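You operate a simulated robot arm through the tools that you are given. There is no shell and no other tool. Be economical: measure what you need, move in short steps, check, and stop when the job is done.

You are at the controls of a simulated two-armed robot. One attempt, no reset.

TASK
Shut the counter drawer. Then fetch the 5 cable end from the cleaning counter top and set it on the top of the loading bench. Then put the wiping cloth on the shelf under the steel bench. Then take the small teal plate and put it on the side table top. Then fetch the black ankle strap and set it on top of the black seat pad. Then close the bench drawer. Then take the blue tape roll and leave it on the purple coiled band. The order counts.

Only the result counts: the job must be done as asked and must still hold three seconds after the hand-in. Knocking over, shifting, dropping, spilling or breaking anything else fails it. Flat cloth is picked up by pressing the open fingertips on it (5 to 10 N) and closing them slowly along it; thin cloth reads only 2 to 8 mm in the jaws.

THE ROBOT
Two 7-joint arms with fingered hands on one trunk, on a base that drives. Base frame: it is fixed to the floor where the robot stands at the start and does not move with it; the origin is under the middle of the robot, x ahead of it, y to its left, z up. Lengths are in mm, angles in rad, forces in N, time in s.
The left shoulder is at the start at [70, 169, 1093], the right one opposite. With the tool pointing down near the work surface each hand reaches from about 280 to 680 mm from the robot's upright axis, wherever it stands, measured 20 degrees to its own side. Places, roughly: bench drawer [-600, 1700, 600]; black ankle strap (5x17x4 cm) [-200, 1300, 800]; blue tape roll (5x5x15 cm) [-4500, -5000, 800]; counter drawer [700, 100, 700]; purple coiled band (7x7x3 cm) [-4600, -4200, 900]; seat pad (26x20x5 cm) [-1900, 600, 800]; shelf under the steel bench [1400, -3800, 200]; side table top [1600, -700, 800]; small teal plate (8x8x3 cm) [500, 900, 800]; top of the loading bench [-200, -2200, 800]; wiping cloth (11x8x4 cm) [700, 700, 800]. Payload 3.4 kg a hand.
The tool frame of a hand sits at the grasp point between the pads (the TCP): z along the fingers, y along the line on which they close. The tips reach 23 mm beyond it. The gripper opens to 116 mm. The gripper's body begins 65 mm behind the TCP. The gripper is a hand of 4 fingers: y runs from the thumb to the fingers, the wrist lies at [0, 0, -211] in the tool frame, and closing takes about 1.5 s.
Orientation is that of the tool frame in the base frame, as a unit quaternion [w, x, y, z]. With the fingers straight down and closing along the base's y, the tool's x points along the base's -x, its y along +y and its z along -z.

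THE INTERFACE
- The arms move only by the tool servo_tool. It takes "left_steps", "right_steps" or both (then of equal length, played together; a hand with none holds still); each is a list of rows, each a list of 7 numbers: the turn, a rotation vector about the base's x, y, z in units of 6 degrees (1.0 is 6 degrees), then the shift along the base's x, y, z in units of 40 mm (1.0 is 40 mm), then the finger opening in mm, from 0 to 116. In form: [[wx, wy, wz, x, y, z, hand], ...]. A call has 1 to 20 rows; each row shifts and turns the commanded pose from where the row before left it. A call with a number of a shift or a turn outside -1 to 1 is refused whole. Rows are played at 5 a second. More than 50 mm and 0.15 rad between two rows, or a gripper value outside its range, and nothing of the call is played. Where a pose cannot be reached the arm comes as near as it can. A force on the tool above 40 N (or 10 N above the force at the start of the call, whichever is more), or a blocked arm, ends the call early, and 0.2 s more pass. Each finger travels about 153 mm/s and halts on what it meets, pressing with about 27 N; the grip force reading is that of the motor and also rises with nothing between the fingers. The clock runs only during rows and for 0.2 s after the last one: add rows that do not move to give the fingers time. It gives the time, the measured TCP pose, the force on the tool (base axes), the opening and the grip force at its end, in the units of the frame above (readings bear some noise), with the torque about the TCP (base axes, N m) and any sound that the robot's microphone picked up, and new pictures: "show" is both (left out), scene, wrist or none (wrist: the cameras of the hands that moved).
- Cameras (640 x 400 px; columns grow to the right, rows downward): "scene" is now at [132.1, 25.5, 1315.9]; the picture's right is [0.29, -0.96, 0.00], its down [-0.62, -0.18, -0.76] and it looks along [0.73, 0.22, -0.65] (base axes); focal length 249 px, centre (320, 200). "left" rides on the left gripper at [-69, 1, -90] in its tool frame; the picture's right is [-0.01, -1.00, 0.00], its down [0.79, -0.01, -0.61] and it looks along [0.61, -0.01, 0.79] (tool axes); focal length 251 px, centre (320, 200). "right" rides on the right gripper at [69, 1, -90] in its tool frame; the picture's right is [-0.01, 1.00, 0.00], its down [-0.79, -0.01, -0.61] and it looks along [-0.61, -0.01, 0.79] (tool axes); focal length 251 px, centre (320, 200). There is no depth. A picture from a camera that has moved, and an enlarged one, comes with that camera's place and axes in the base frame and with its lens.
- move_column(by): slides the trunk up (or, below 0, down) by that many mm; the arms and the scene camera ride with it, the base frame stays. It gives what a move gives, with no picture.
- base_move(legs): drives the robot by 1 to 6 legs, each [ahead, left, turn to the left] in mm, mm and rad, along the robot's own axes; the way and the turn of a leg run together, so that a leg with both is an arc; at most 1500 mm and 3.142 rad a leg. The arms and the cameras ride along, it lands a little off, and it stops where it bumps. It gives what a move gives, and a new picture of the scene camera.
- grasp_type(shape, hand): the hand has 4 fingers and takes this shape, open, in about a second: jaw (thumb against the fingers, like two jaws); tri (thumb and two fingers); tip (a fingertip pinch); poke (one finger out to press); point (the index stretched); flat (the hand flat); cup (the hand cupped); fist (a fist). The gripper value then closes the fingers along that shape, each until it touches; the sizes above hold for jaw. It gives what a move gives, with no picture.
- head_to(pan, tilt): turns the head with the scene camera to pan (to the left, within 1.501 rad either way) and tilt (down, from -0.506 to 1.204), counted from straight ahead of the robot. It gives what a move gives, and a new picture of the scene camera.
- zoom(camera, box): a new picture of the part [left, top, right, bottom] of that camera's present view, enlarged. The clock stands still meanwhile.
- job_done(): hands the job in; it is judged then, once.

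Go step by step. Nothing tells you exact positions but the pictures and the camera data: compare them with the known pose of the tool, close in by small moves and look again before you grip or let go. The budget is 186 turns and 260 pictures, counting those below and the enlarged ones. Unless the task says otherwise, let go and move clear before handing in.

The tools are called after ">>>" as a command line: name --argument value ..., lists and objects as JSON in quotes. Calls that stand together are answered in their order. servo_tool: Moves the arms, as the interface text tells. Its arguments: {"type":"object","properties":{"left_steps":{"type":"array","items":{"type":"array","items":{"type":"number"}}},"right_steps":{"type":"array","items":{"type":"array","items":{"type":"number"}}},"show":{"type":"string","enum":["both","scene","wrist","none"]}},"required":[]} The other tools are called the same way: move_column (by) slides the trunk up or down; grasp_type (shape, hand) gives the hand a shape; base_move (legs) drives the base; head_to (pan, tilt) turns the head that bears the scene camera; zoom (camera, box) takes an enlarged picture of a part of a camera's view; job_done () hands the job in.

At the start:

```text
t: 0.0
left_ee_pos: [417.6, 356.7, 1067.1]
left_tool_rot: [-0.001, 0.0, 1.0, 0.0]
left_contact_force: [0.0, -0.2, -0.3]
left_torque: [-0.04, -0.02, 0.02]
left_gripper_width: 116.0
left_grip_force: 0.1
left_shape: jaw
right_ee_pos: [540.7, -16.1, 1096.2]
right_tool_rot: [0.0, 0.0, 1.0, 0.0]
right_contact_force: [-0.3, 0.3, -0.3]
right_torque: [0.02, -0.02, -0.01]
right_gripper_width: 115.9
right_grip_force: 0.2
right_shape: jaw
trunk travel left (down, up): [-600.0, 340.0]
robot x, y, heading: [-1.5, 2.6, 0.002]
head pan, tilt: [0.29, 0.703]
```

scene: 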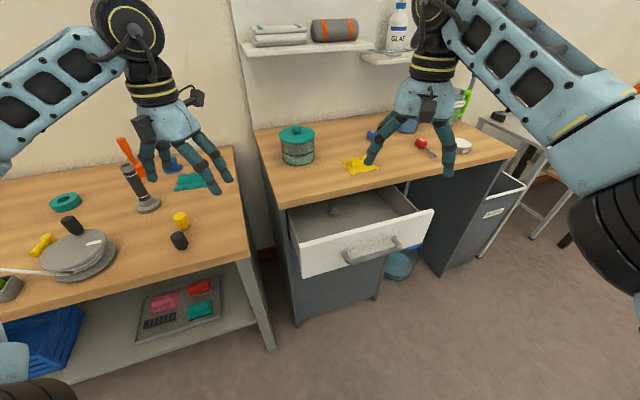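
right: 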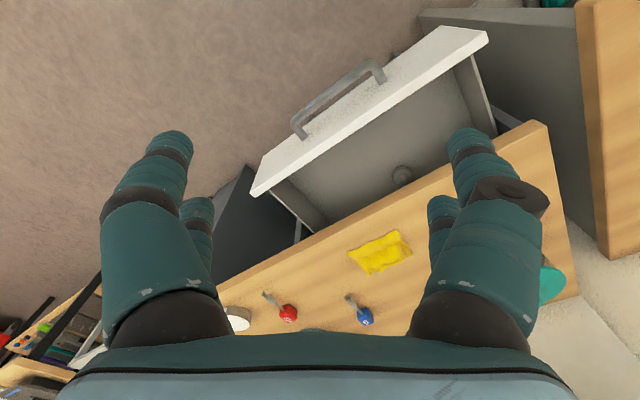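
left: 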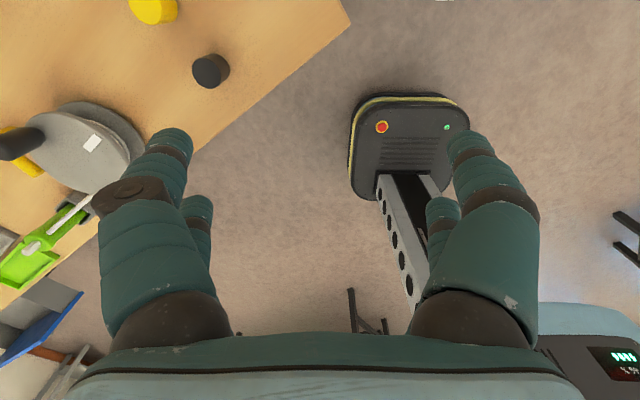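

The counter drawer stands about 140 mm open in front of me, its front turned about 0.6 rad to the left. I'll make a fist with the right hand to push it shut, and look closer at the counter objects meanwhile.

>>> grasp_type --shape "fist" --hand "right"

>>> zoom --camera "right" --box '[210, 200, 430, 340]'

>>> zoom --camera "scene" --box '[0, 140, 280, 315]'

```text
t: 0.9
left_ee_pos: [419.0, 355.3, 1067.2]
left_tool_rot: [0.0, 0.0, 1.0, 0.0]
left_contact_force: [0.5, 0.0, 0.1]
left_torque: [-0.02, 0.01, 0.0]
left_gripper_width: 115.8
left_grip_force: 0.1
left_shape: jaw
right_ee_pos: [541.0, -15.4, 1095.9]
right_tool_rot: [0.0, 0.0, 1.0, 0.001]
right_contact_force: [-0.4, -0.1, -0.6]
right_torque: [0.01, 0.0, -0.01]
right_gripper_width: 0.0
right_grip_force: 0.1
right_shape: fist
trunk travel left (down, up): [-600.0, 340.0]
robot x, y, heading: [-2.4, -0.7, 0.003]
head pan, tilt: [0.29, 0.703]
```

```text
2.86 times, centred on (320, 270) of right
camera zoom: at [473.4, -15.7, 1185.2], right [0.01, 1.0, 0.0], down [0.79, -0.01, 0.61], along [0.61, -0.01, -0.79], focal length 718 px, centre (320, 0)
```

zoom: 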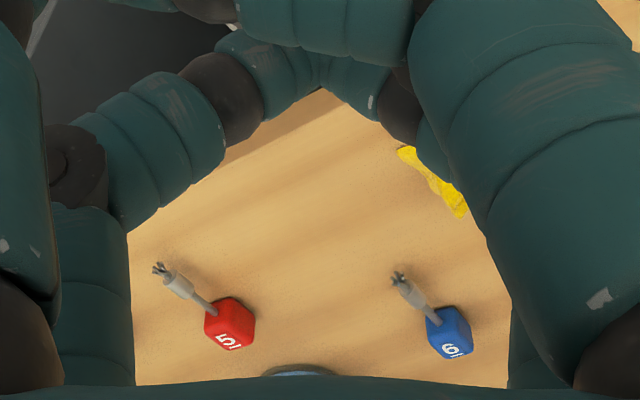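

```text
2.29 times, centred on (140, 228) of scene
camera zoom: at [132.1, 25.5, 1315.9], right [0.29, -0.96, 0.0], down [-0.62, -0.18, -0.76], along [0.73, 0.22, -0.65], focal length 569 px, centre (731, 137)
```

zoom: 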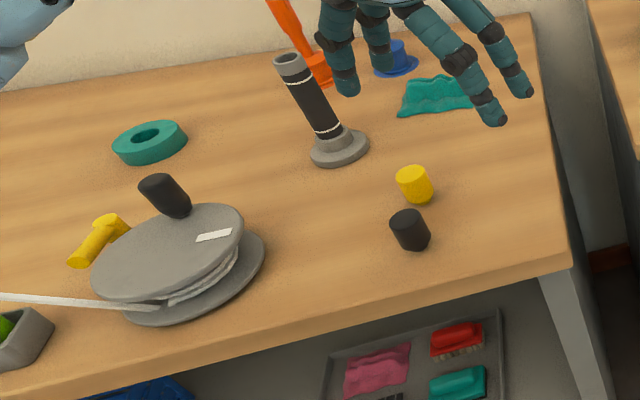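

The right hand is in a fist; red is cable end "5" near [1170, -112, 815], and teal cloth and teal ring lie on the left bench. Now I tilt the fist forward and lower it before the drawer.

>>> servo_tool --right_steps '[[0.585, -0.81, 0, -0.2, -0.2, -0.2, 0], [0.585, -0.81, 0, -0.2, -0.2, -0.8, 0], [0.585, -0.81, 0, 0, -0.1, -0.9, 0], [0.585, -0.81, 0, 0, -0.1, -1, 0], [0.585, -0.81, 0, 0.1, -0.1, -1, 0], [0.585, -0.81, 0, 0.2, 0, -1, 0], [0.585, -0.81, 0, 0.2, 0, -1, 0], [0.585, -0.81, 0, 0.2, 0, -1, 0], [0.585, -0.81, 0, 0.2, 0, -1, 0], [0.585, -0.81, 0, 0.2, 0, -1, 0], [0, 0, 0, 0, 0, 0, 0], [0, 0, 0, 0, 0, 0, 0]]' --show "both"

```text
t: 3.5
left_ee_pos: [418.6, 355.0, 1068.1]
left_tool_rot: [0.0, 0.0, 1.0, 0.0]
left_contact_force: [0.3, 0.1, -0.3]
left_torque: [-0.01, -0.01, 0.02]
left_gripper_width: 115.6
left_grip_force: 0.0
left_shape: jaw
right_ee_pos: [567.0, -47.0, 741.9]
right_tool_rot: [0.405, 0.001, 0.866, 0.292]
right_contact_force: [0.0, -0.9, 0.6]
right_torque: [0.0, -0.02, -0.02]
right_gripper_width: 0.1
right_grip_force: 0.1
right_shape: fist
trunk travel left (down, up): [-600.0, 340.0]
robot x, y, heading: [-4.3, -3.3, -0.002]
head pan, tilt: [0.29, 0.703]
camera scene: at [132.0, 25.5, 1315.9], right [0.29, -0.96, 0.0], down [-0.62, -0.18, -0.76], along [0.73, 0.22, -0.65], focal length 249 px, centre (320, 200)
camera right: at [457.4, -76.2, 738.8], right [-0.23, 0.83, 0.51], down [0.11, -0.5, 0.86], along [0.97, 0.25, 0.03], focal length 251 px, centre (320, 200)
```

scene: 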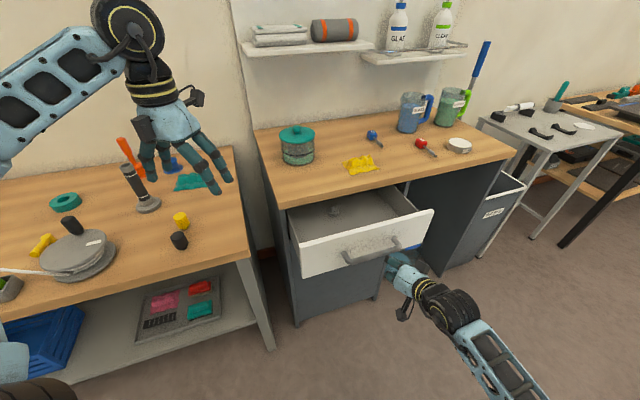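
right: 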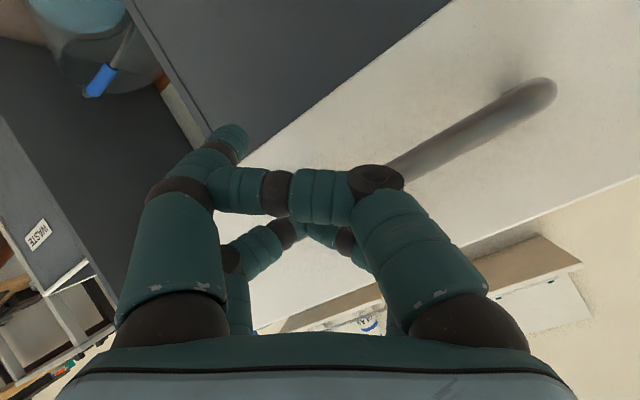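

The handle is right ahead of the fist at about z = 750. I push along the drawer's axis.

>>> servo_tool --right_steps '[[0, 0, 0, 0.1, 0.6, 0.1, 0], [0, 0, 0, 0.4, 0.3, 0, 0], [0, 0, 0, 0.4, 0.3, 0, 0], [0, 0, 0, 0.4, 0.3, 0, 0], [0, 0, 0, 0.4, 0.3, 0, 0], [0, 0, 0, 0.4, 0.3, 0, 0], [0, 0, 0, 0.4, 0.3, 0, 0], [0, 0, 0, 0.4, 0.3, 0, 0], [0, 0, 0, 0.4, 0.3, 0, 0], [0, 0, 0, 0.4, 0.3, 0, 0]]' --show "both"

```text
t: 5.5
left_ee_pos: [421.7, 353.1, 1066.6]
left_tool_rot: [-0.002, 0.002, 1.0, 0.0]
left_contact_force: [1.2, 0.2, -1.1]
left_torque: [0.0, 0.04, 0.02]
left_gripper_width: 116.1
left_grip_force: 0.0
left_shape: jaw
right_ee_pos: [693.7, 60.5, 726.3]
right_tool_rot: [0.393, 0.004, 0.873, 0.288]
right_contact_force: [-10.8, -11.0, -10.9]
right_torque: [0.23, -0.09, -0.16]
right_gripper_width: 0.0
right_grip_force: 0.2
right_shape: fist
trunk travel left (down, up): [-600.0, 340.0]
robot x, y, heading: [-0.2, 1.1, -0.008]
head pan, tilt: [0.29, 0.703]
stopped in row 9 (right hand): the force on the tool passed its limit (the readings are from after the stop); the commanded pose is now the measured one
camera scene: at [136.1, 23.7, 1315.2], right [0.28, -0.96, 0.0], down [-0.62, -0.18, -0.76], along [0.73, 0.22, -0.65], focal length 249 px, centre (320, 200)
camera right: at [585.6, 33.1, 726.4], right [-0.21, 0.83, 0.51], down [0.13, -0.5, 0.86], along [0.97, 0.25, 0.0], focal length 251 px, centre (320, 200)
```

scene: 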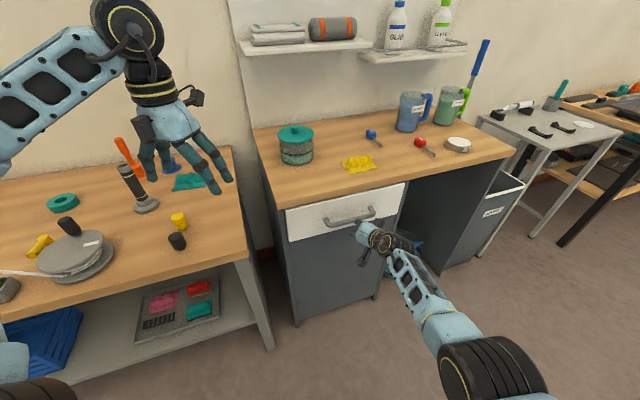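
right: 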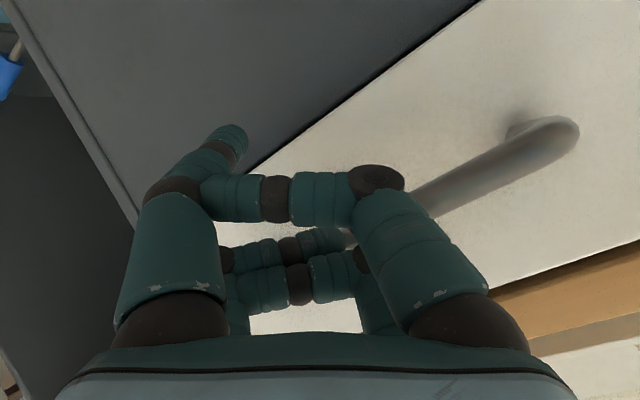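

The drawer appears shut. I back the fist off a little and check for any gap.

>>> servo_tool --right_steps '[[0, 0, 0, -0.8, -0.6, 0, 0], [0, 0, 0, -0.8, -0.6, 0, 0], [0, 0, 0, -0.8, -0.6, 0.5, 0], [0, 0, 0, -0.5, -0.6, 1, 0]]' --show "none"

>>> zoom --camera "scene" --box '[240, 100, 560, 300]'

```text
refused: row 4 steps farther than a row can; nothing moved
```

```text
2.00 times, centred on (400, 200) of scene
camera zoom: at [136.1, 23.7, 1315.2], right [0.28, -0.96, 0.0], down [-0.62, -0.18, -0.76], along [0.73, 0.22, -0.65], focal length 498 px, centre (160, 200)
```

zoom: 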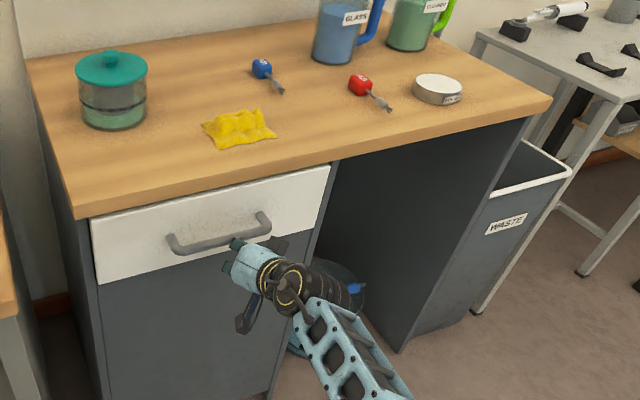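

It looks flush. One more short push to be sure, then back off.

>>> servo_tool --right_steps '[[0, 0, 0, 0.3, 0.22, 0, 0], [0, 0, 0, 0.3, 0.22, 0, 0], [0, 0, 0, 0.3, 0.22, 0, 0], [0, 0, 0, 0, 0, 0, 0]]' --show "none"

>>> servo_tool --right_steps '[[0, 0, 0, -0.8, -0.6, 0, 0], [0, 0, 0, -0.8, -0.6, 0, 0], [0, 0, 0, -0.8, -0.6, 0.2, 0], [0, 0, 0, -0.5, -0.4, 0.9, 0], [-0.585, 0.81, 0, 0, 0, 1, 0], [-0.585, 0.81, 0, 0, 0, 1, 0], [-0.585, 0.81, 0, 0, 0, 1, 0], [-0.585, 0.81, 0, 0, 0, 1, 0], [-0.585, 0.81, 0, 0, 0, 1, 0], [-0.585, 0.81, 0, 0, 0, 1, 0], [-0.585, 0.81, 0, 0, 0, 1, 0], [-0.585, 0.81, 0, 0, 0, 0, 0], [-0.585, 0.81, 0, 0, 0, 0, 0], [-0.585, 0.81, 0, 0, 0, 0, 0]]' --show "scene"

>>> grasp_type --shape "jaw" --hand "right"

```text
t: 6.0
left_ee_pos: [418.9, 353.7, 1067.6]
left_tool_rot: [0.0, 0.0, 1.0, 0.0]
left_contact_force: [0.5, -0.5, 0.6]
left_torque: [-0.01, -0.01, -0.04]
left_gripper_width: 115.8
left_grip_force: 0.1
left_shape: jaw
right_ee_pos: [694.8, 67.8, 726.4]
right_tool_rot: [0.391, 0.002, 0.874, 0.288]
right_contact_force: [-4.2, -2.4, -8.6]
right_torque: [0.04, 0.01, -0.04]
right_gripper_width: 0.0
right_grip_force: 0.0
right_shape: fist
right hand out of reach, approached as far as the arm can: row 1, 2
trunk travel left (down, up): [-600.0, 340.0]
robot x, y, heading: [-0.3, 0.2, -0.003]
head pan, tilt: [0.29, 0.703]
stopped in row 2 (right hand): the force on the tool passed its limit (the readings are from after the stop); the commanded pose is now the measured one
```

```text
t: 9.0
left_ee_pos: [417.7, 354.5, 1068.5]
left_tool_rot: [-0.001, 0.001, 1.0, -0.001]
left_contact_force: [0.5, 0.5, -0.3]
left_torque: [-0.03, 0.02, 0.01]
left_gripper_width: 115.6
left_grip_force: 0.1
left_shape: jaw
right_ee_pos: [580.7, 13.2, 950.7]
right_tool_rot: [-0.015, 0.004, 1.0, -0.007]
right_contact_force: [0.3, -0.4, 0.3]
right_torque: [0.07, 0.01, 0.03]
right_gripper_width: 0.0
right_grip_force: 0.0
right_shape: fist
right hand out of reach, approached as far as the arm can: row 1, 2, 3, 4, 5, 6, 8, 9, 10, 11, 12, 13, 14
trunk travel left (down, up): [-600.0, 340.0]
robot x, y, heading: [0.8, -0.9, -0.003]
head pan, tilt: [0.29, 0.703]
camera scene: at [131.0, 25.4, 1315.9], right [0.28, -0.96, 0.0], down [-0.62, -0.18, -0.76], along [0.73, 0.22, -0.65], focal length 249 px, centre (320, 200)
```

scene: 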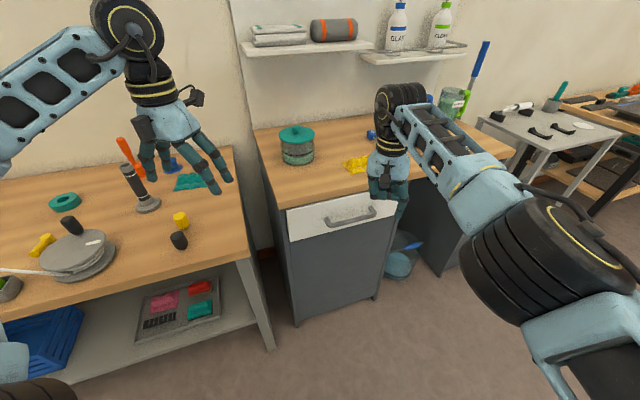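

```text
t: 9.9
left_ee_pos: [418.6, 354.0, 1068.4]
left_tool_rot: [0.0, 0.001, 1.0, 0.0]
left_contact_force: [-0.4, -0.5, -0.1]
left_torque: [0.0, -0.01, 0.01]
left_gripper_width: 115.8
left_grip_force: 0.0
left_shape: jaw
right_ee_pos: [581.1, 12.1, 951.3]
right_tool_rot: [-0.013, 0.003, 1.0, -0.007]
right_contact_force: [-0.4, 0.8, 0.2]
right_torque: [0.01, -0.01, 0.03]
right_gripper_width: 116.0
right_grip_force: 0.1
right_shape: jaw
trunk travel left (down, up): [-600.0, 340.0]
robot x, y, heading: [-2.0, 1.0, 0.004]
head pan, tilt: [0.29, 0.703]
```

The drawer is shut and the right hand is open again. Next I lift it clear and drive to stand square before the right part of the counter, near the red cable end.

>>> servo_tool --right_steps '[[0, 0, 0, 0, 0, 1, 116], [0, 0, 0, -0.5, -0.3, 0.8, 116], [0, 0, 0, -0.7, -0.5, 0.7, 116], [0, 0, 0, -0.7, -0.6, 0.7, 116], [0, 0, 0, -0.7, -0.6, 0.7, 116]]' --show "none"

>>> base_move --legs '[[0, 0, 0.6], [0, -561, 0], [330, 0, 0]]'

```text
t: 11.1
left_ee_pos: [416.8, 352.1, 1068.4]
left_tool_rot: [0.0, 0.001, 1.0, 0.0]
left_contact_force: [-0.4, 0.2, -0.1]
left_torque: [0.03, -0.03, 0.02]
left_gripper_width: 116.0
left_grip_force: 0.0
left_shape: jaw
right_ee_pos: [471.8, -72.2, 1104.6]
right_tool_rot: [-0.013, 0.004, 1.0, -0.007]
right_contact_force: [-0.8, -0.3, 0.3]
right_torque: [0.02, -0.02, 0.01]
right_gripper_width: 115.9
right_grip_force: 0.1
right_shape: jaw
right hand out of reach, approached as far as the arm can: row 1
trunk travel left (down, up): [-600.0, 340.0]
robot x, y, heading: [-1.1, -0.6, -0.001]
head pan, tilt: [0.29, 0.703]
```

```text
t: 17.7
left_ee_pos: [735.3, 255.9, 1067.6]
left_tool_rot: [0.0, -0.297, 0.955, 0.001]
left_contact_force: [-0.3, 0.2, 0.1]
left_torque: [0.02, 0.0, -0.04]
left_gripper_width: 115.9
left_grip_force: 0.1
left_shape: jaw
right_ee_pos: [1020.4, -61.3, 1105.6]
right_tool_rot: [-0.011, -0.295, 0.956, -0.01]
right_contact_force: [-0.5, 0.3, 0.6]
right_torque: [-0.04, -0.01, 0.06]
right_gripper_width: 115.8
right_grip_force: 0.1
right_shape: jaw
trunk travel left (down, up): [-600.0, 340.0]
robot x, y, heading: [590.5, -273.3, 0.607]
head pan, tilt: [0.29, 0.703]
camera scene: at [687.3, -178.8, 1315.9], right [0.78, -0.63, 0.0], down [-0.41, -0.5, -0.76], along [0.48, 0.59, -0.65], focal length 249 px, centre (320, 200)
```

scene: 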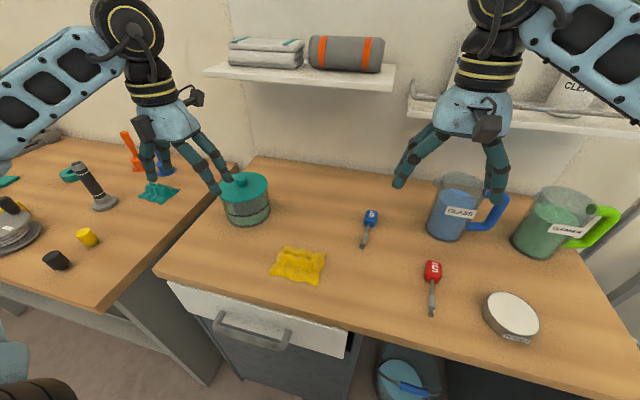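

Triangulating several views puts the counter top near z = 865 and the red head at about [1042, -95, 880], its shaft pointing at me. I move the right hand above it and look with the wrist camera.

>>> servo_tool --right_steps '[[0, 0, 0, 0.2, -0.3, -0.7, 116], [0, 0, 0, 0.2, -0.3, -0.8, 116], [0, 0, 0, 0.15, -0.25, -0.8, 116], [0, 0, 0, 0, 0, 0, 116]]' --show "both"

```text
t: 18.7
left_ee_pos: [734.8, 254.6, 1067.9]
left_tool_rot: [0.001, -0.298, 0.955, 0.0]
left_contact_force: [-0.9, 0.2, 0.2]
left_torque: [0.01, -0.03, 0.0]
left_gripper_width: 115.9
left_grip_force: 0.1
left_shape: jaw
right_ee_pos: [1043.1, -94.3, 1013.4]
right_tool_rot: [-0.01, -0.294, 0.956, -0.012]
right_contact_force: [0.5, -0.1, -0.1]
right_torque: [-0.02, 0.0, 0.0]
right_gripper_width: 116.0
right_grip_force: 0.1
right_shape: jaw
trunk travel left (down, up): [-600.0, 340.0]
robot x, y, heading: [590.2, -272.4, 0.601]
head pan, tilt: [0.29, 0.703]
camera scene: at [687.0, -178.6, 1315.9], right [0.78, -0.63, 0.0], down [-0.41, -0.5, -0.76], along [0.48, 0.59, -0.65], focal length 249 px, centre (320, 200)
camera right: at [988.4, -130.4, 1103.8], right [-0.56, 0.83, -0.02], down [0.67, 0.46, 0.59], along [0.49, 0.32, -0.81], focal length 251 px, centre (320, 200)
```

scene: 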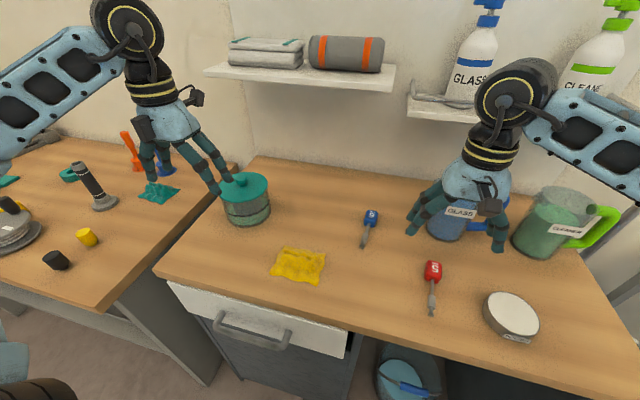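
right: 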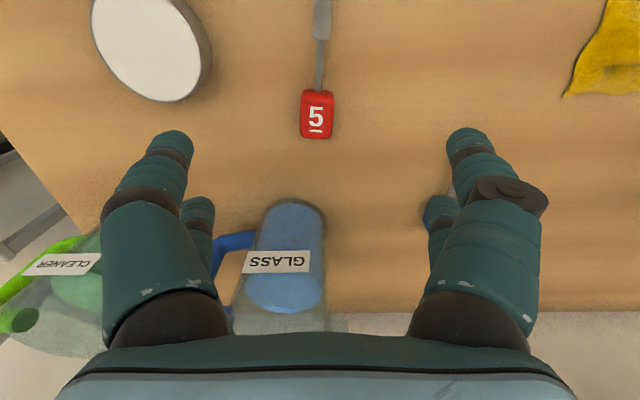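

The red head is right beneath the hand at about [1047, -98]. I descend with the fingers partly closed.

>>> servo_tool --right_steps '[[0, 0, 0, 0.1, -0.1, -0.7, 70], [0, 0, 0, 0, 0, -0.8, 70], [0, 0, 0, 0, 0, -0.8, 70], [0, 0, 0, 0, 0, -0.5, 70], [0, 0, 0, 0, 0, 0, 70]]' --show "both"

```text
t: 19.9
left_ee_pos: [735.4, 255.7, 1067.6]
left_tool_rot: [0.0, -0.297, 0.955, 0.001]
left_contact_force: [0.2, 0.3, 0.7]
left_torque: [-0.01, 0.01, -0.01]
left_gripper_width: 115.6
left_grip_force: 0.1
left_shape: jaw
right_ee_pos: [1050.5, -101.3, 903.1]
right_tool_rot: [-0.011, -0.295, 0.955, -0.012]
right_contact_force: [0.5, 0.0, 0.7]
right_torque: [-0.01, 0.0, -0.01]
right_gripper_width: 70.5
right_grip_force: 0.0
right_shape: jaw
trunk travel left (down, up): [-600.0, 340.0]
robot x, y, heading: [588.7, -270.2, 0.605]
head pan, tilt: [0.29, 0.703]
camera scene: at [687.2, -178.5, 1315.9], right [0.78, -0.63, 0.0], down [-0.41, -0.5, -0.76], along [0.48, 0.59, -0.65], focal length 249 px, centre (320, 200)
camera right: at [994.6, -138.2, 994.4], right [-0.56, 0.83, -0.02], down [0.67, 0.46, 0.59], along [0.49, 0.32, -0.81], focal length 251 px, centre (320, 200)
```

scene: 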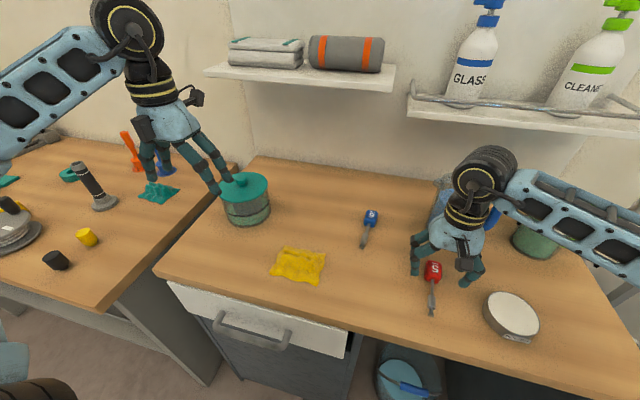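
right: 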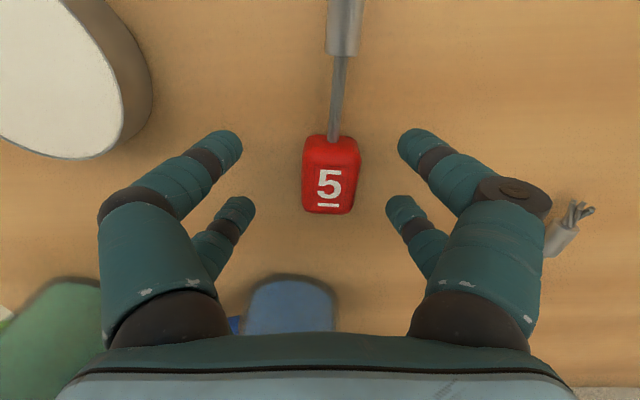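

The head lies squarely between the fingers. I lower 8 mm more and close.

>>> servo_tool --right_steps '[[0, 0, 0, -0.1, 0, -0.1, 70], [0, 0, 0, 0, 0, -0.12, 60], [0, 0, 0, 0, 0, 0, 40], [0, 0, 0, 0, 0, 0, 25], [0, 0, 0, 0, 0, 0, 10], [0, 0, 0, 0, 0, 0, 0], [0, 0, 0, 0, 0, 0, 0], [0, 0, 0, 0, 0, 0, 0]]' --show "wrist"

```text
t: 21.7
left_ee_pos: [734.4, 254.8, 1067.6]
left_tool_rot: [0.001, -0.298, 0.955, 0.0]
left_contact_force: [0.7, 0.2, 0.0]
left_torque: [0.01, -0.03, -0.02]
left_gripper_width: 115.7
left_grip_force: 0.1
left_shape: jaw
right_ee_pos: [1044.5, -101.1, 895.1]
right_tool_rot: [-0.009, -0.295, 0.955, -0.011]
right_contact_force: [-1.7, 0.7, 7.7]
right_torque: [0.07, -0.09, 0.04]
right_gripper_width: 10.5
right_grip_force: 27.1
right_shape: jaw
trunk travel left (down, up): [-600.0, 340.0]
robot x, y, heading: [594.8, -276.0, 0.602]
head pan, tilt: [0.29, 0.703]
camera right: at [989.0, -137.0, 986.1], right [-0.56, 0.83, -0.02], down [0.67, 0.46, 0.59], along [0.49, 0.32, -0.81], focal length 251 px, centre (320, 200)
```

right: 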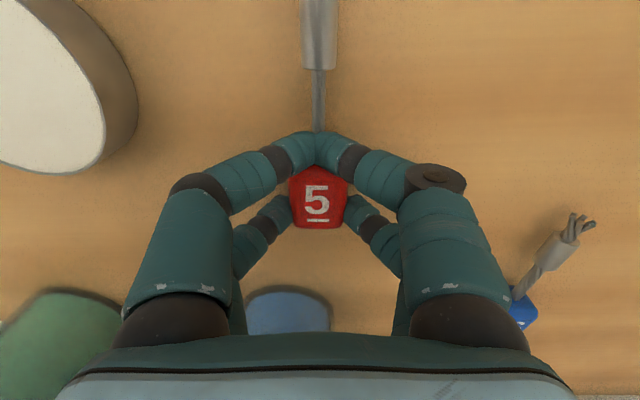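

The front fingers closed on the cable just behind the head and the rear ones on the head itself. I lift and check.

>>> servo_tool --right_steps '[[0, 0, 0, 0, 0, 0.3, 0], [0, 0, 0, 0, 0, 0.7, 0], [0, 0, 0, 0, 0, 1, 0], [0, 0, 0, 0, 0, 1, 0], [0, 0, 0, 0, 0, 1, 0], [0, 0, 0, 0, 0, 1, 0]]' --show "wrist"

```text
t: 23.1
left_ee_pos: [733.6, 255.4, 1068.8]
left_tool_rot: [0.001, -0.298, 0.954, 0.0]
left_contact_force: [0.2, -0.3, -0.1]
left_torque: [-0.01, 0.0, 0.02]
left_gripper_width: 116.0
left_grip_force: 0.0
left_shape: jaw
right_ee_pos: [1043.5, -101.4, 1094.0]
right_tool_rot: [-0.01, -0.295, 0.955, -0.011]
right_contact_force: [-0.6, 0.2, -0.3]
right_torque: [0.01, 0.01, -0.02]
right_gripper_width: 10.4
right_grip_force: 26.8
right_shape: jaw
trunk travel left (down, up): [-600.0, 340.0]
robot x, y, heading: [593.8, -275.4, 0.605]
head pan, tilt: [0.29, 0.703]
camera right: at [987.9, -137.3, 1184.2], right [-0.56, 0.83, -0.02], down [0.67, 0.46, 0.59], along [0.49, 0.32, -0.81], focal length 251 px, centre (320, 200)
```

right: 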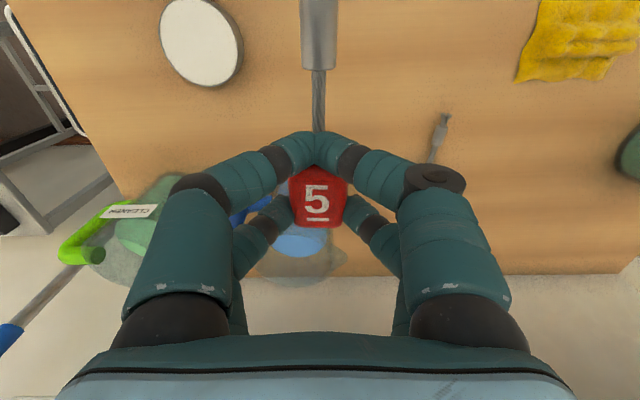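

The cable end is held firmly. I back away from the counter, turn towards the loading bench and look.

>>> base_move --legs '[[-400, 0, 0], [0, 0, -2.44]]'

>>> head_to --pan 0 --tilt 0.3

```text
t: 31.4
left_ee_pos: [504.9, -998.2, 1067.4]
left_tool_rot: [-0.001, 0.788, 0.615, 0.0]
left_contact_force: [0.1, -0.7, 0.1]
left_torque: [0.02, 0.0, -0.01]
left_gripper_width: 115.7
left_grip_force: 0.0
left_shape: jaw
right_ee_pos: [38.6, -934.0, 1092.2]
right_tool_rot: [-0.014, 0.791, 0.612, 0.006]
right_contact_force: [0.4, -0.4, -0.4]
right_torque: [-0.01, -0.02, 0.02]
right_gripper_width: 10.1
right_grip_force: 27.4
right_shape: jaw
trunk travel left (down, up): [-600.0, 340.0]
robot x, y, heading: [266.9, -502.6, -1.819]
head pan, tilt: [0.29, 0.703]
camera scene: at [254.7, -636.8, 1315.9], right [-1.0, -0.04, 0.0], down [-0.03, 0.65, -0.76], along [0.03, -0.76, -0.65], focal length 249 px, centre (320, 200)
```

scene: 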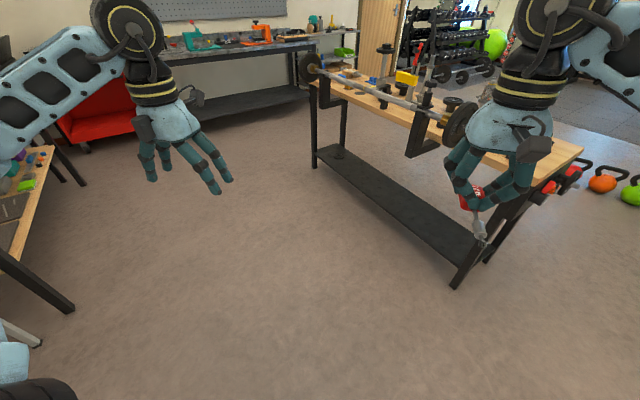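

```text
t: 32.3
left_ee_pos: [504.3, -996.7, 1067.1]
left_tool_rot: [0.0, 0.789, 0.615, 0.0]
left_contact_force: [-0.4, 0.2, 0.3]
left_torque: [-0.04, -0.02, 0.02]
left_gripper_width: 116.0
left_grip_force: 0.1
left_shape: jaw
right_ee_pos: [38.3, -932.5, 1092.8]
right_tool_rot: [-0.014, 0.79, 0.613, 0.006]
right_contact_force: [0.1, 0.3, -0.4]
right_torque: [0.01, -0.01, -0.03]
right_gripper_width: 10.1
right_grip_force: 27.0
right_shape: jaw
trunk travel left (down, up): [-600.0, 340.0]
robot x, y, heading: [260.9, -507.6, -1.822]
head pan, tilt: [0.0, 0.3]
camera scene: at [228.4, -642.7, 1352.2], right [-0.97, 0.24, 0.0], down [0.07, 0.29, -0.95], along [-0.23, -0.93, -0.3], focal length 249 px, centre (320, 200)
```

scene: 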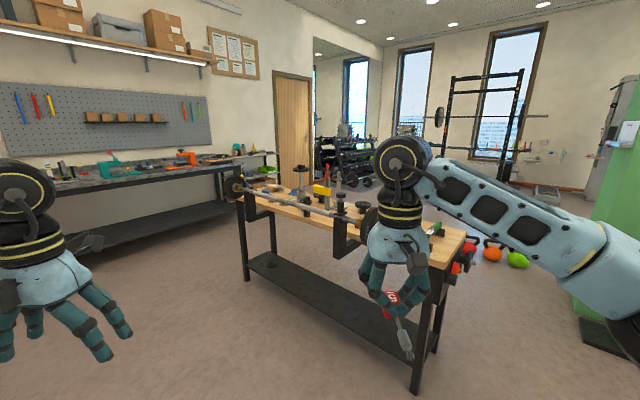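

The loading bench runs diagonally, with a barbell along its near edge; its near front corner is about [-500, -1465]. I drive up in front of it and look down at the top.

>>> base_move --legs '[[900, 161, 0], [0, 0, -0.69]]'

>>> head_to --pan 0 --tilt 0.6

```text
t: 39.0
left_ee_pos: [40.7, -1952.6, 1067.0]
left_tool_rot: [0.0, 0.956, 0.294, 0.0]
left_contact_force: [0.5, 0.2, -0.6]
left_torque: [-0.03, 0.04, 0.01]
left_gripper_width: 115.8
left_grip_force: 0.1
left_shape: jaw
right_ee_pos: [-265.9, -1594.2, 1091.6]
right_tool_rot: [-0.01, 0.956, 0.293, 0.011]
right_contact_force: [-0.9, -0.4, -1.0]
right_torque: [0.01, 0.02, 0.0]
right_gripper_width: 10.2
right_grip_force: 26.9
right_shape: jaw
trunk travel left (down, up): [-600.0, 340.0]
robot x, y, heading: [187.5, -1424.0, -2.547]
head pan, tilt: [0.0, 0.3]
camera scene: at [67.9, -1502.7, 1352.3], right [-0.56, 0.83, 0.0], down [0.24, 0.17, -0.96], along [-0.79, -0.54, -0.3], focal length 249 px, centre (320, 200)
```

scene: 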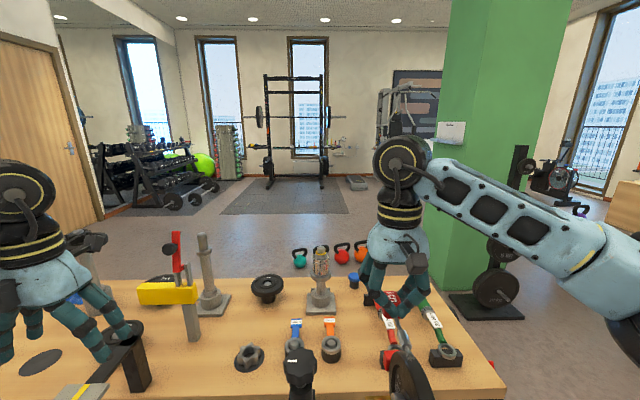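

```text
t: 39.8
left_ee_pos: [39.3, -1950.7, 1068.0]
left_tool_rot: [0.0, 0.956, 0.295, 0.0]
left_contact_force: [0.2, 0.0, -0.5]
left_torque: [0.01, 0.01, -0.01]
left_gripper_width: 115.7
left_grip_force: 0.0
left_shape: jaw
right_ee_pos: [-267.4, -1594.4, 1092.6]
right_tool_rot: [-0.011, 0.956, 0.292, 0.01]
right_contact_force: [-0.8, 0.1, -0.5]
right_torque: [-0.05, 0.05, 0.0]
right_gripper_width: 10.3
right_grip_force: 26.6
right_shape: jaw
trunk travel left (down, up): [-600.0, 340.0]
robot x, y, heading: [187.1, -1420.0, -2.548]
head pan, tilt: [0.0, 0.6]
camera scene: at [72.0, -1499.9, 1324.9], right [-0.56, 0.83, 0.0], down [0.47, 0.32, -0.83], along [-0.68, -0.47, -0.56], focal length 249 px, centre (320, 200)
```

scene: 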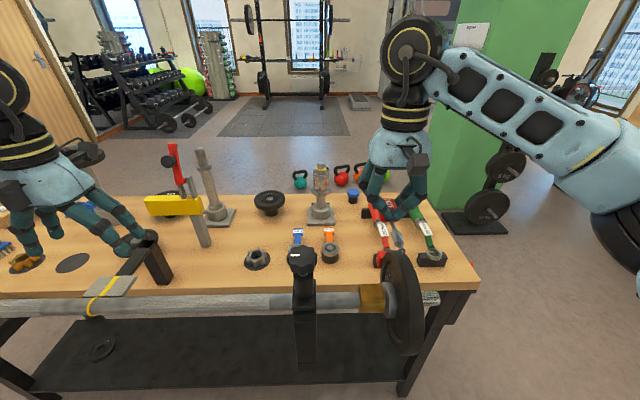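

I see the bench top with tools; there is free wood in several places. I zoom in to choose a clear spot.

>>> zoom --camera "scene" --box '[150, 160, 490, 372]'

```text
1.88 times, centred on (320, 266) of scene
camera zoom: at [72.0, -1499.9, 1324.9], right [-0.56, 0.83, 0.0], down [0.47, 0.32, -0.83], along [-0.68, -0.47, -0.56], focal length 469 px, centre (320, 76)
```

zoom: 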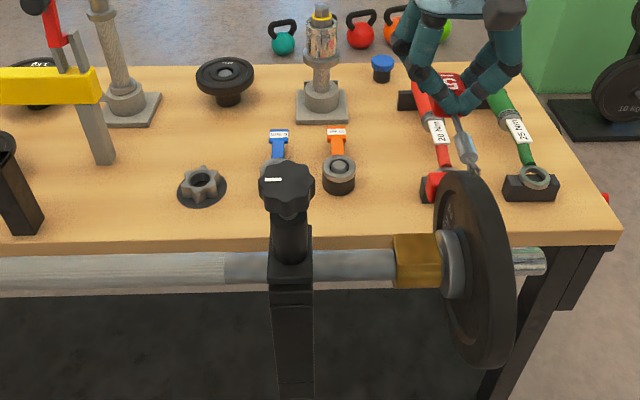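

A clear area lies left of the hex nut, near [-266, -1994]. I shift the robot left and a bit closer so the right hand can reach it.

>>> base_move --legs '[[0, 320, 0], [130, 0, 0]]'

```text
t: 42.7
left_ee_pos: [114.8, -2282.4, 1068.2]
left_tool_rot: [0.0, 0.956, 0.295, 0.0]
left_contact_force: [-0.4, -0.8, 0.5]
left_torque: [-0.02, -0.02, 0.01]
left_gripper_width: 115.8
left_grip_force: 0.0
left_shape: jaw
right_ee_pos: [-191.3, -1923.6, 1093.5]
right_tool_rot: [-0.01, 0.956, 0.292, 0.01]
right_contact_force: [0.0, 0.4, -0.6]
right_torque: [0.0, -0.02, -0.02]
right_gripper_width: 10.0
right_grip_force: 27.2
right_shape: jaw
trunk travel left (down, up): [-600.0, 340.0]
robot x, y, heading: [262.3, -1750.5, -2.54]
head pan, tilt: [0.0, 0.6]
camera scene: at [147.6, -1829.8, 1324.9], right [-0.56, 0.83, 0.0], down [0.47, 0.32, -0.83], along [-0.68, -0.46, -0.56], focal length 249 px, centre (320, 200)
```

scene: 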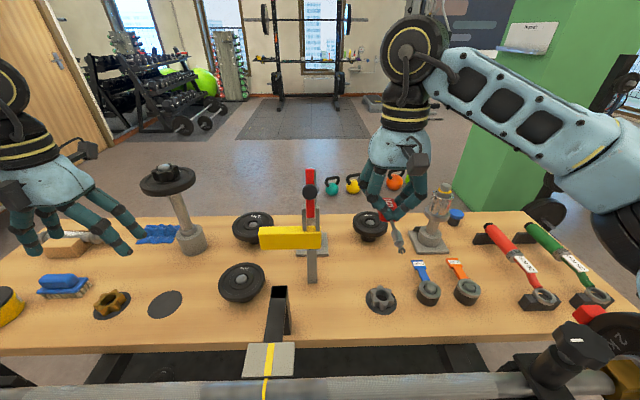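

The clear spot is about [-268, -2010] on a top near z = 818. I move over it and lower to 900 for a look.

>>> servo_tool --right_steps '[[0, 0, 0, -0.64, -0.72, 0, 0], [0, 0, 0, -0.64, -0.72, 0, 0], [0, 0, 0, -0.64, -0.72, 0, 0], [0, 0, 0, 0, 0, -0.9, 0], [0, 0, 0, 0, 0, -0.9, 0], [0, 0, 0, 0, 0, -0.9, 0], [0, 0, 0, 0, 0, -0.9, 0], [0, 0, 0, 0, 0, -0.9, 0], [0, 0, 0, 0, 0, 0, 0]]' --show "both"

```text
t: 44.7
left_ee_pos: [113.8, -2281.0, 1068.2]
left_tool_rot: [0.0, 0.956, 0.295, -0.002]
left_contact_force: [-0.2, -1.2, -0.6]
left_torque: [-0.01, -0.01, 0.02]
left_gripper_width: 116.0
left_grip_force: 0.1
left_shape: jaw
right_ee_pos: [-265.3, -2008.1, 910.5]
right_tool_rot: [-0.01, 0.956, 0.292, 0.011]
right_contact_force: [0.4, -0.3, -0.5]
right_torque: [-0.02, -0.05, 0.02]
right_gripper_width: 10.1
right_grip_force: 26.7
right_shape: jaw
right hand out of reach, approached as far as the arm can: row 3
trunk travel left (down, up): [-600.0, 340.0]
robot x, y, heading: [256.4, -1755.0, -2.548]
head pan, tilt: [0.0, 0.6]
camera scene: at [147.4, -1830.2, 1324.9], right [-0.56, 0.83, 0.0], down [0.47, 0.32, -0.83], along [-0.68, -0.46, -0.56], focal length 249 px, centre (320, 200)
camera right: at [-209.9, -1973.3, 1002.0], right [0.55, -0.83, -0.01], down [-0.67, -0.45, 0.59], along [-0.5, -0.31, -0.81], focal length 251 px, centre (320, 200)
```

scene: 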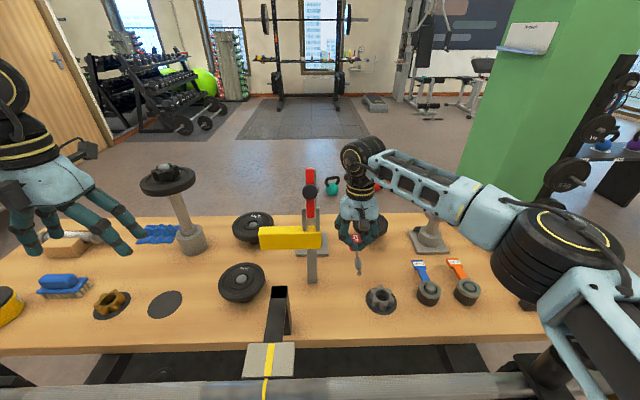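
right: 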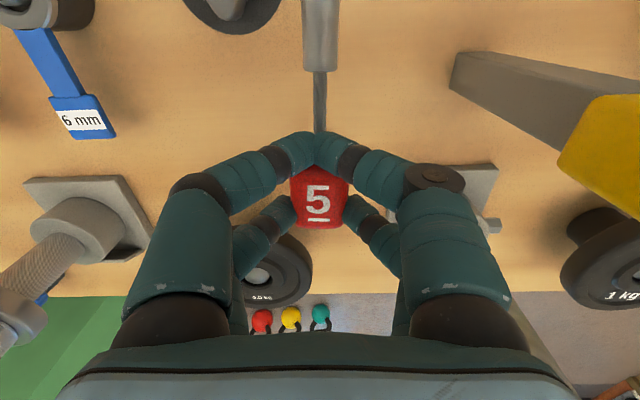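

All clear beneath the hand. I lower gently until the cable end touches the wood.

>>> servo_tool --right_steps '[[0, 0, 0, 0, 0, -0.6, 0], [0, 0, 0, 0, 0, -0.5, 0], [0, 0, 0, 0, 0, -0.25, 0], [0, 0, 0, 0, 0, 0, 0]]' --show "both"

```text
t: 45.7
left_ee_pos: [123.2, -2295.3, 1061.6]
left_tool_rot: [-0.007, 0.955, 0.295, -0.003]
left_contact_force: [-0.1, 0.4, 0.1]
left_torque: [-0.02, -0.03, 0.04]
left_gripper_width: 116.3
left_grip_force: 0.1
left_shape: jaw
right_ee_pos: [-257.7, -2019.4, 856.2]
right_tool_rot: [-0.018, 0.956, 0.293, 0.01]
right_contact_force: [-0.1, 0.5, -0.6]
right_torque: [-0.01, 0.01, 0.0]
right_gripper_width: 10.0
right_grip_force: 26.8
right_shape: jaw
trunk travel left (down, up): [-600.0, 340.0]
robot x, y, heading: [259.0, -1751.6, -2.537]
head pan, tilt: [0.0, 0.6]
camera scene: at [156.9, -1846.1, 1324.2], right [-0.56, 0.83, 0.01], down [0.46, 0.33, -0.82], along [-0.69, -0.46, -0.57], focal length 249 px, centre (320, 200)
camera right: at [-201.3, -1985.6, 948.1], right [0.55, -0.83, -0.03], down [-0.67, -0.46, 0.58], along [-0.5, -0.3, -0.81], focal length 251 px, centre (320, 200)
```

scene: 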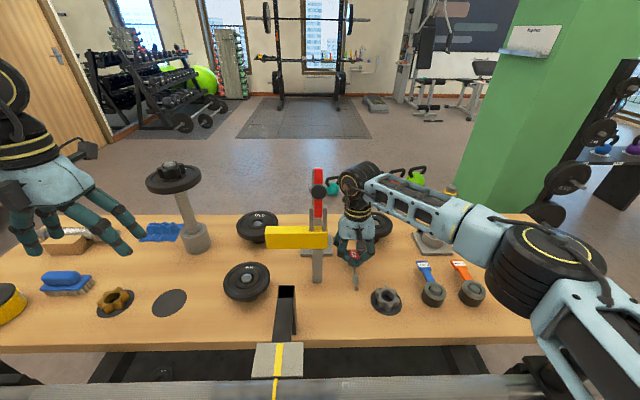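
right: 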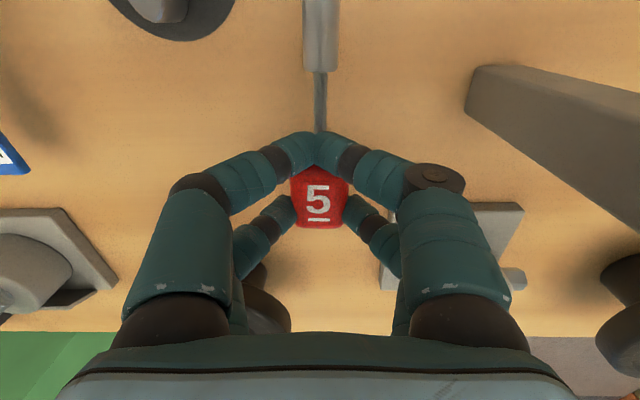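

The trunk has leaned a little, so the right elbow may be touching the barbell weight. I go back up and look there.

>>> servo_tool --right_steps '[[0, 0, 0, 0, 0, 0.5, 0], [0, 0, 0, 0, 0, 0.8, 0], [0, 0, 0, 0, 0, 0, 0]]' --show "none"

>>> head_to --pan -0.5 --tilt 0.9

```text
t: 46.5
left_ee_pos: [115.2, -2283.1, 1067.3]
left_tool_rot: [-0.001, 0.956, 0.295, -0.001]
left_contact_force: [0.0, 0.7, 0.1]
left_torque: [0.01, -0.01, 0.04]
left_gripper_width: 116.0
left_grip_force: 0.0
left_shape: jaw
right_ee_pos: [-266.2, -2010.0, 909.8]
right_tool_rot: [-0.011, 0.956, 0.291, 0.011]
right_contact_force: [-0.5, -0.4, -1.8]
right_torque: [0.01, -0.02, 0.02]
right_gripper_width: 10.1
right_grip_force: 27.4
right_shape: jaw
trunk travel left (down, up): [-600.0, 340.0]
robot x, y, heading: [262.8, -1751.6, -2.547]
head pan, tilt: [0.0, 0.6]
```

```text
t: 47.5
left_ee_pos: [116.2, -2282.2, 1067.8]
left_tool_rot: [-0.001, 0.956, 0.295, -0.001]
left_contact_force: [0.1, 0.1, 0.6]
left_torque: [-0.02, 0.01, 0.02]
left_gripper_width: 116.0
left_grip_force: 0.1
left_shape: jaw
right_ee_pos: [-266.4, -2010.8, 910.1]
right_tool_rot: [-0.011, 0.956, 0.292, 0.011]
right_contact_force: [0.0, 0.2, -0.6]
right_torque: [-0.03, -0.02, 0.0]
right_gripper_width: 10.1
right_grip_force: 27.2
right_shape: jaw
trunk travel left (down, up): [-600.0, 340.0]
robot x, y, heading: [261.6, -1752.8, -2.541]
head pan, tilt: [-0.499, 0.901]
camera scene: at [145.1, -1788.5, 1300.1], right [-0.1, 0.99, 0.0], down [0.78, 0.08, -0.62], along [-0.62, -0.06, -0.78], focal length 249 px, centre (320, 200)
```

scene: 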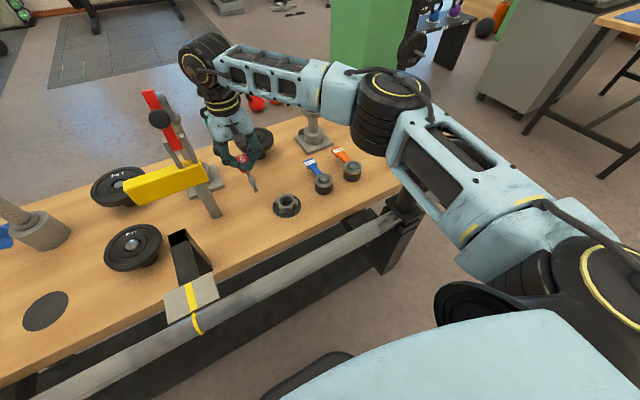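

The elbow rode low over the bar clamp. I raise the trunk by 200 so the arm clears it, then lower the hand again.

>>> move_column --by 200

>>> servo_tool --right_steps '[[0, 0, 0, 0, 0, -1, 0], [0, 0, 0, 0, 0, -1, 0], [0, 0, 0, 0, 0, -1, 0], [0, 0, 0, 0, 0, -1, 0], [0, 0, 0, 0, 0, -1, 0], [0, 0, 0, 0, 0, -0.5, 0], [0, 0, 0, 0, 0, -0.5, 0], [0, 0, 0, 0, 0, 0, 0]]' --show "both"

```text
t: 49.6
left_ee_pos: [115.8, -2282.9, 1267.2]
left_tool_rot: [0.0, 0.955, 0.295, 0.0]
left_contact_force: [-0.2, -0.8, -0.6]
left_torque: [0.01, -0.01, -0.01]
left_gripper_width: 115.8
left_grip_force: 0.1
left_shape: jaw
right_ee_pos: [-265.5, -2009.7, 1110.4]
right_tool_rot: [-0.011, 0.956, 0.291, 0.011]
right_contact_force: [0.8, -0.2, -0.7]
right_torque: [-0.02, 0.03, -0.01]
right_gripper_width: 9.8
right_grip_force: 27.4
right_shape: jaw
trunk travel left (down, up): [-800.0, 140.0]
robot x, y, heading: [258.5, -1753.0, -2.543]
head pan, tilt: [-0.499, 0.901]
```

```text
t: 51.4
left_ee_pos: [114.6, -2283.7, 1269.0]
left_tool_rot: [0.0, 0.956, 0.294, 0.0]
left_contact_force: [-0.4, 0.8, -0.9]
left_torque: [0.04, -0.04, 0.02]
left_gripper_width: 115.6
left_grip_force: 0.1
left_shape: jaw
right_ee_pos: [-268.2, -2008.0, 868.9]
right_tool_rot: [-0.011, 0.956, 0.292, 0.01]
right_contact_force: [-0.7, -0.2, -0.4]
right_torque: [0.01, -0.03, 0.04]
right_gripper_width: 10.1
right_grip_force: 27.0
right_shape: jaw
trunk travel left (down, up): [-800.0, 140.0]
robot x, y, heading: [258.1, -1755.5, -2.545]
head pan, tilt: [-0.499, 0.901]
camera scene: at [144.8, -1788.1, 1500.0], right [-0.1, 1.0, 0.0], down [0.78, 0.08, -0.62], along [-0.62, -0.06, -0.78], focal length 249 px, centre (320, 200)
camera right: at [-211.3, -1973.2, 960.0], right [0.55, -0.83, -0.01], down [-0.67, -0.45, 0.59], along [-0.5, -0.31, -0.81], focal length 251 px, centre (320, 200)
```

scene: 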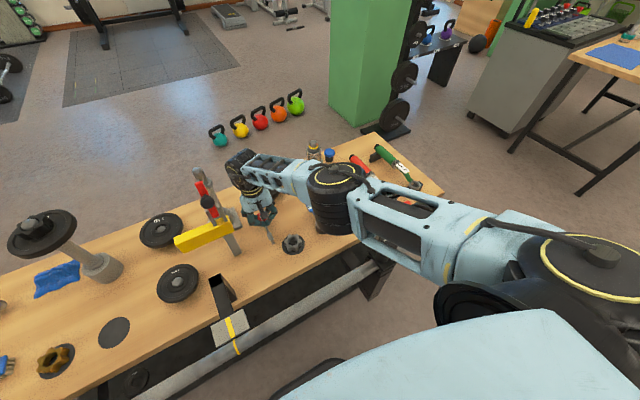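
right: 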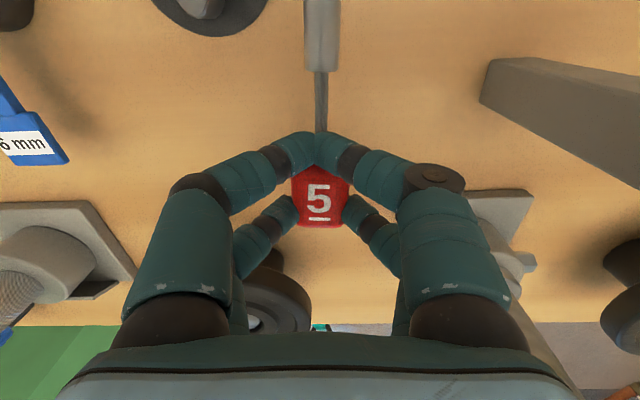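

No lean now. I lower the last 20 mm in small steps.

>>> servo_tool --right_steps '[[0, 0, 0, 0, 0, -0.2, 0], [0, 0, 0, 0, 0, -0.15, 0], [0, 0, 0, 0, 0, -0.15, 0], [0, 0, 0, 0, 0, 0, 0]]' --show "wrist"

```text
t: 52.4
left_ee_pos: [115.2, -2283.5, 1268.1]
left_tool_rot: [-0.001, 0.955, 0.295, 0.0]
left_contact_force: [0.3, 0.1, 0.5]
left_torque: [0.0, 0.0, 0.0]
left_gripper_width: 116.0
left_grip_force: 0.0
left_shape: jaw
right_ee_pos: [-261.8, -2004.6, 849.9]
right_tool_rot: [-0.011, 0.956, 0.292, 0.01]
right_contact_force: [0.0, -0.6, -0.6]
right_torque: [0.02, -0.01, -0.01]
right_gripper_width: 10.0
right_grip_force: 27.0
right_shape: jaw
right hand out of reach, approached as far as the arm can: row 1, 3
trunk travel left (down, up): [-800.0, 140.0]
robot x, y, heading: [260.3, -1753.0, -2.543]
head pan, tilt: [-0.499, 0.901]
camera right: at [-204.8, -1969.5, 941.8], right [0.55, -0.83, -0.02], down [-0.67, -0.45, 0.59], along [-0.5, -0.31, -0.81], focal length 251 px, centre (320, 200)
```

right: 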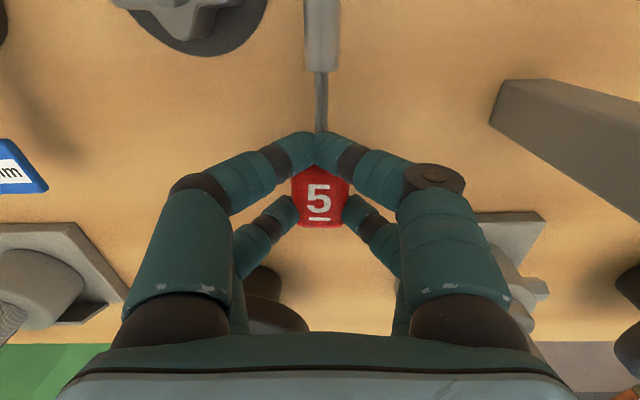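

At the reach limit but still not touching. I lower the trunk in small amounts instead.

>>> move_column --by -12

>>> zoom --camera "right" --box '[240, 0, 400, 250]'

```text
t: 53.0
left_ee_pos: [115.9, -2282.0, 1255.3]
left_tool_rot: [-0.001, 0.955, 0.295, 0.0]
left_contact_force: [0.1, 0.7, -0.1]
left_torque: [0.01, 0.01, -0.01]
left_gripper_width: 115.7
left_grip_force: 0.1
left_shape: jaw
right_ee_pos: [-261.9, -2003.3, 839.4]
right_tool_rot: [-0.011, 0.957, 0.291, 0.011]
right_contact_force: [-0.7, 0.0, -0.8]
right_torque: [-0.02, -0.01, 0.0]
right_gripper_width: 9.9
right_grip_force: 26.5
right_shape: jaw
trunk travel left (down, up): [-788.0, 152.0]
robot x, y, heading: [261.1, -1752.6, -2.548]
head pan, tilt: [-0.499, 0.901]
```

```text
1.60 times, centred on (320, 125) of right
camera zoom: at [-205.0, -1969.6, 929.8], right [0.55, -0.83, -0.01], down [-0.67, -0.45, 0.59], along [-0.5, -0.31, -0.81], focal length 402 px, centre (320, 320)
```

zoom: 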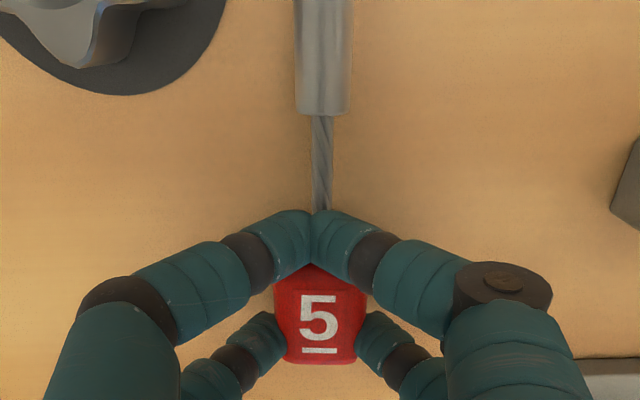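

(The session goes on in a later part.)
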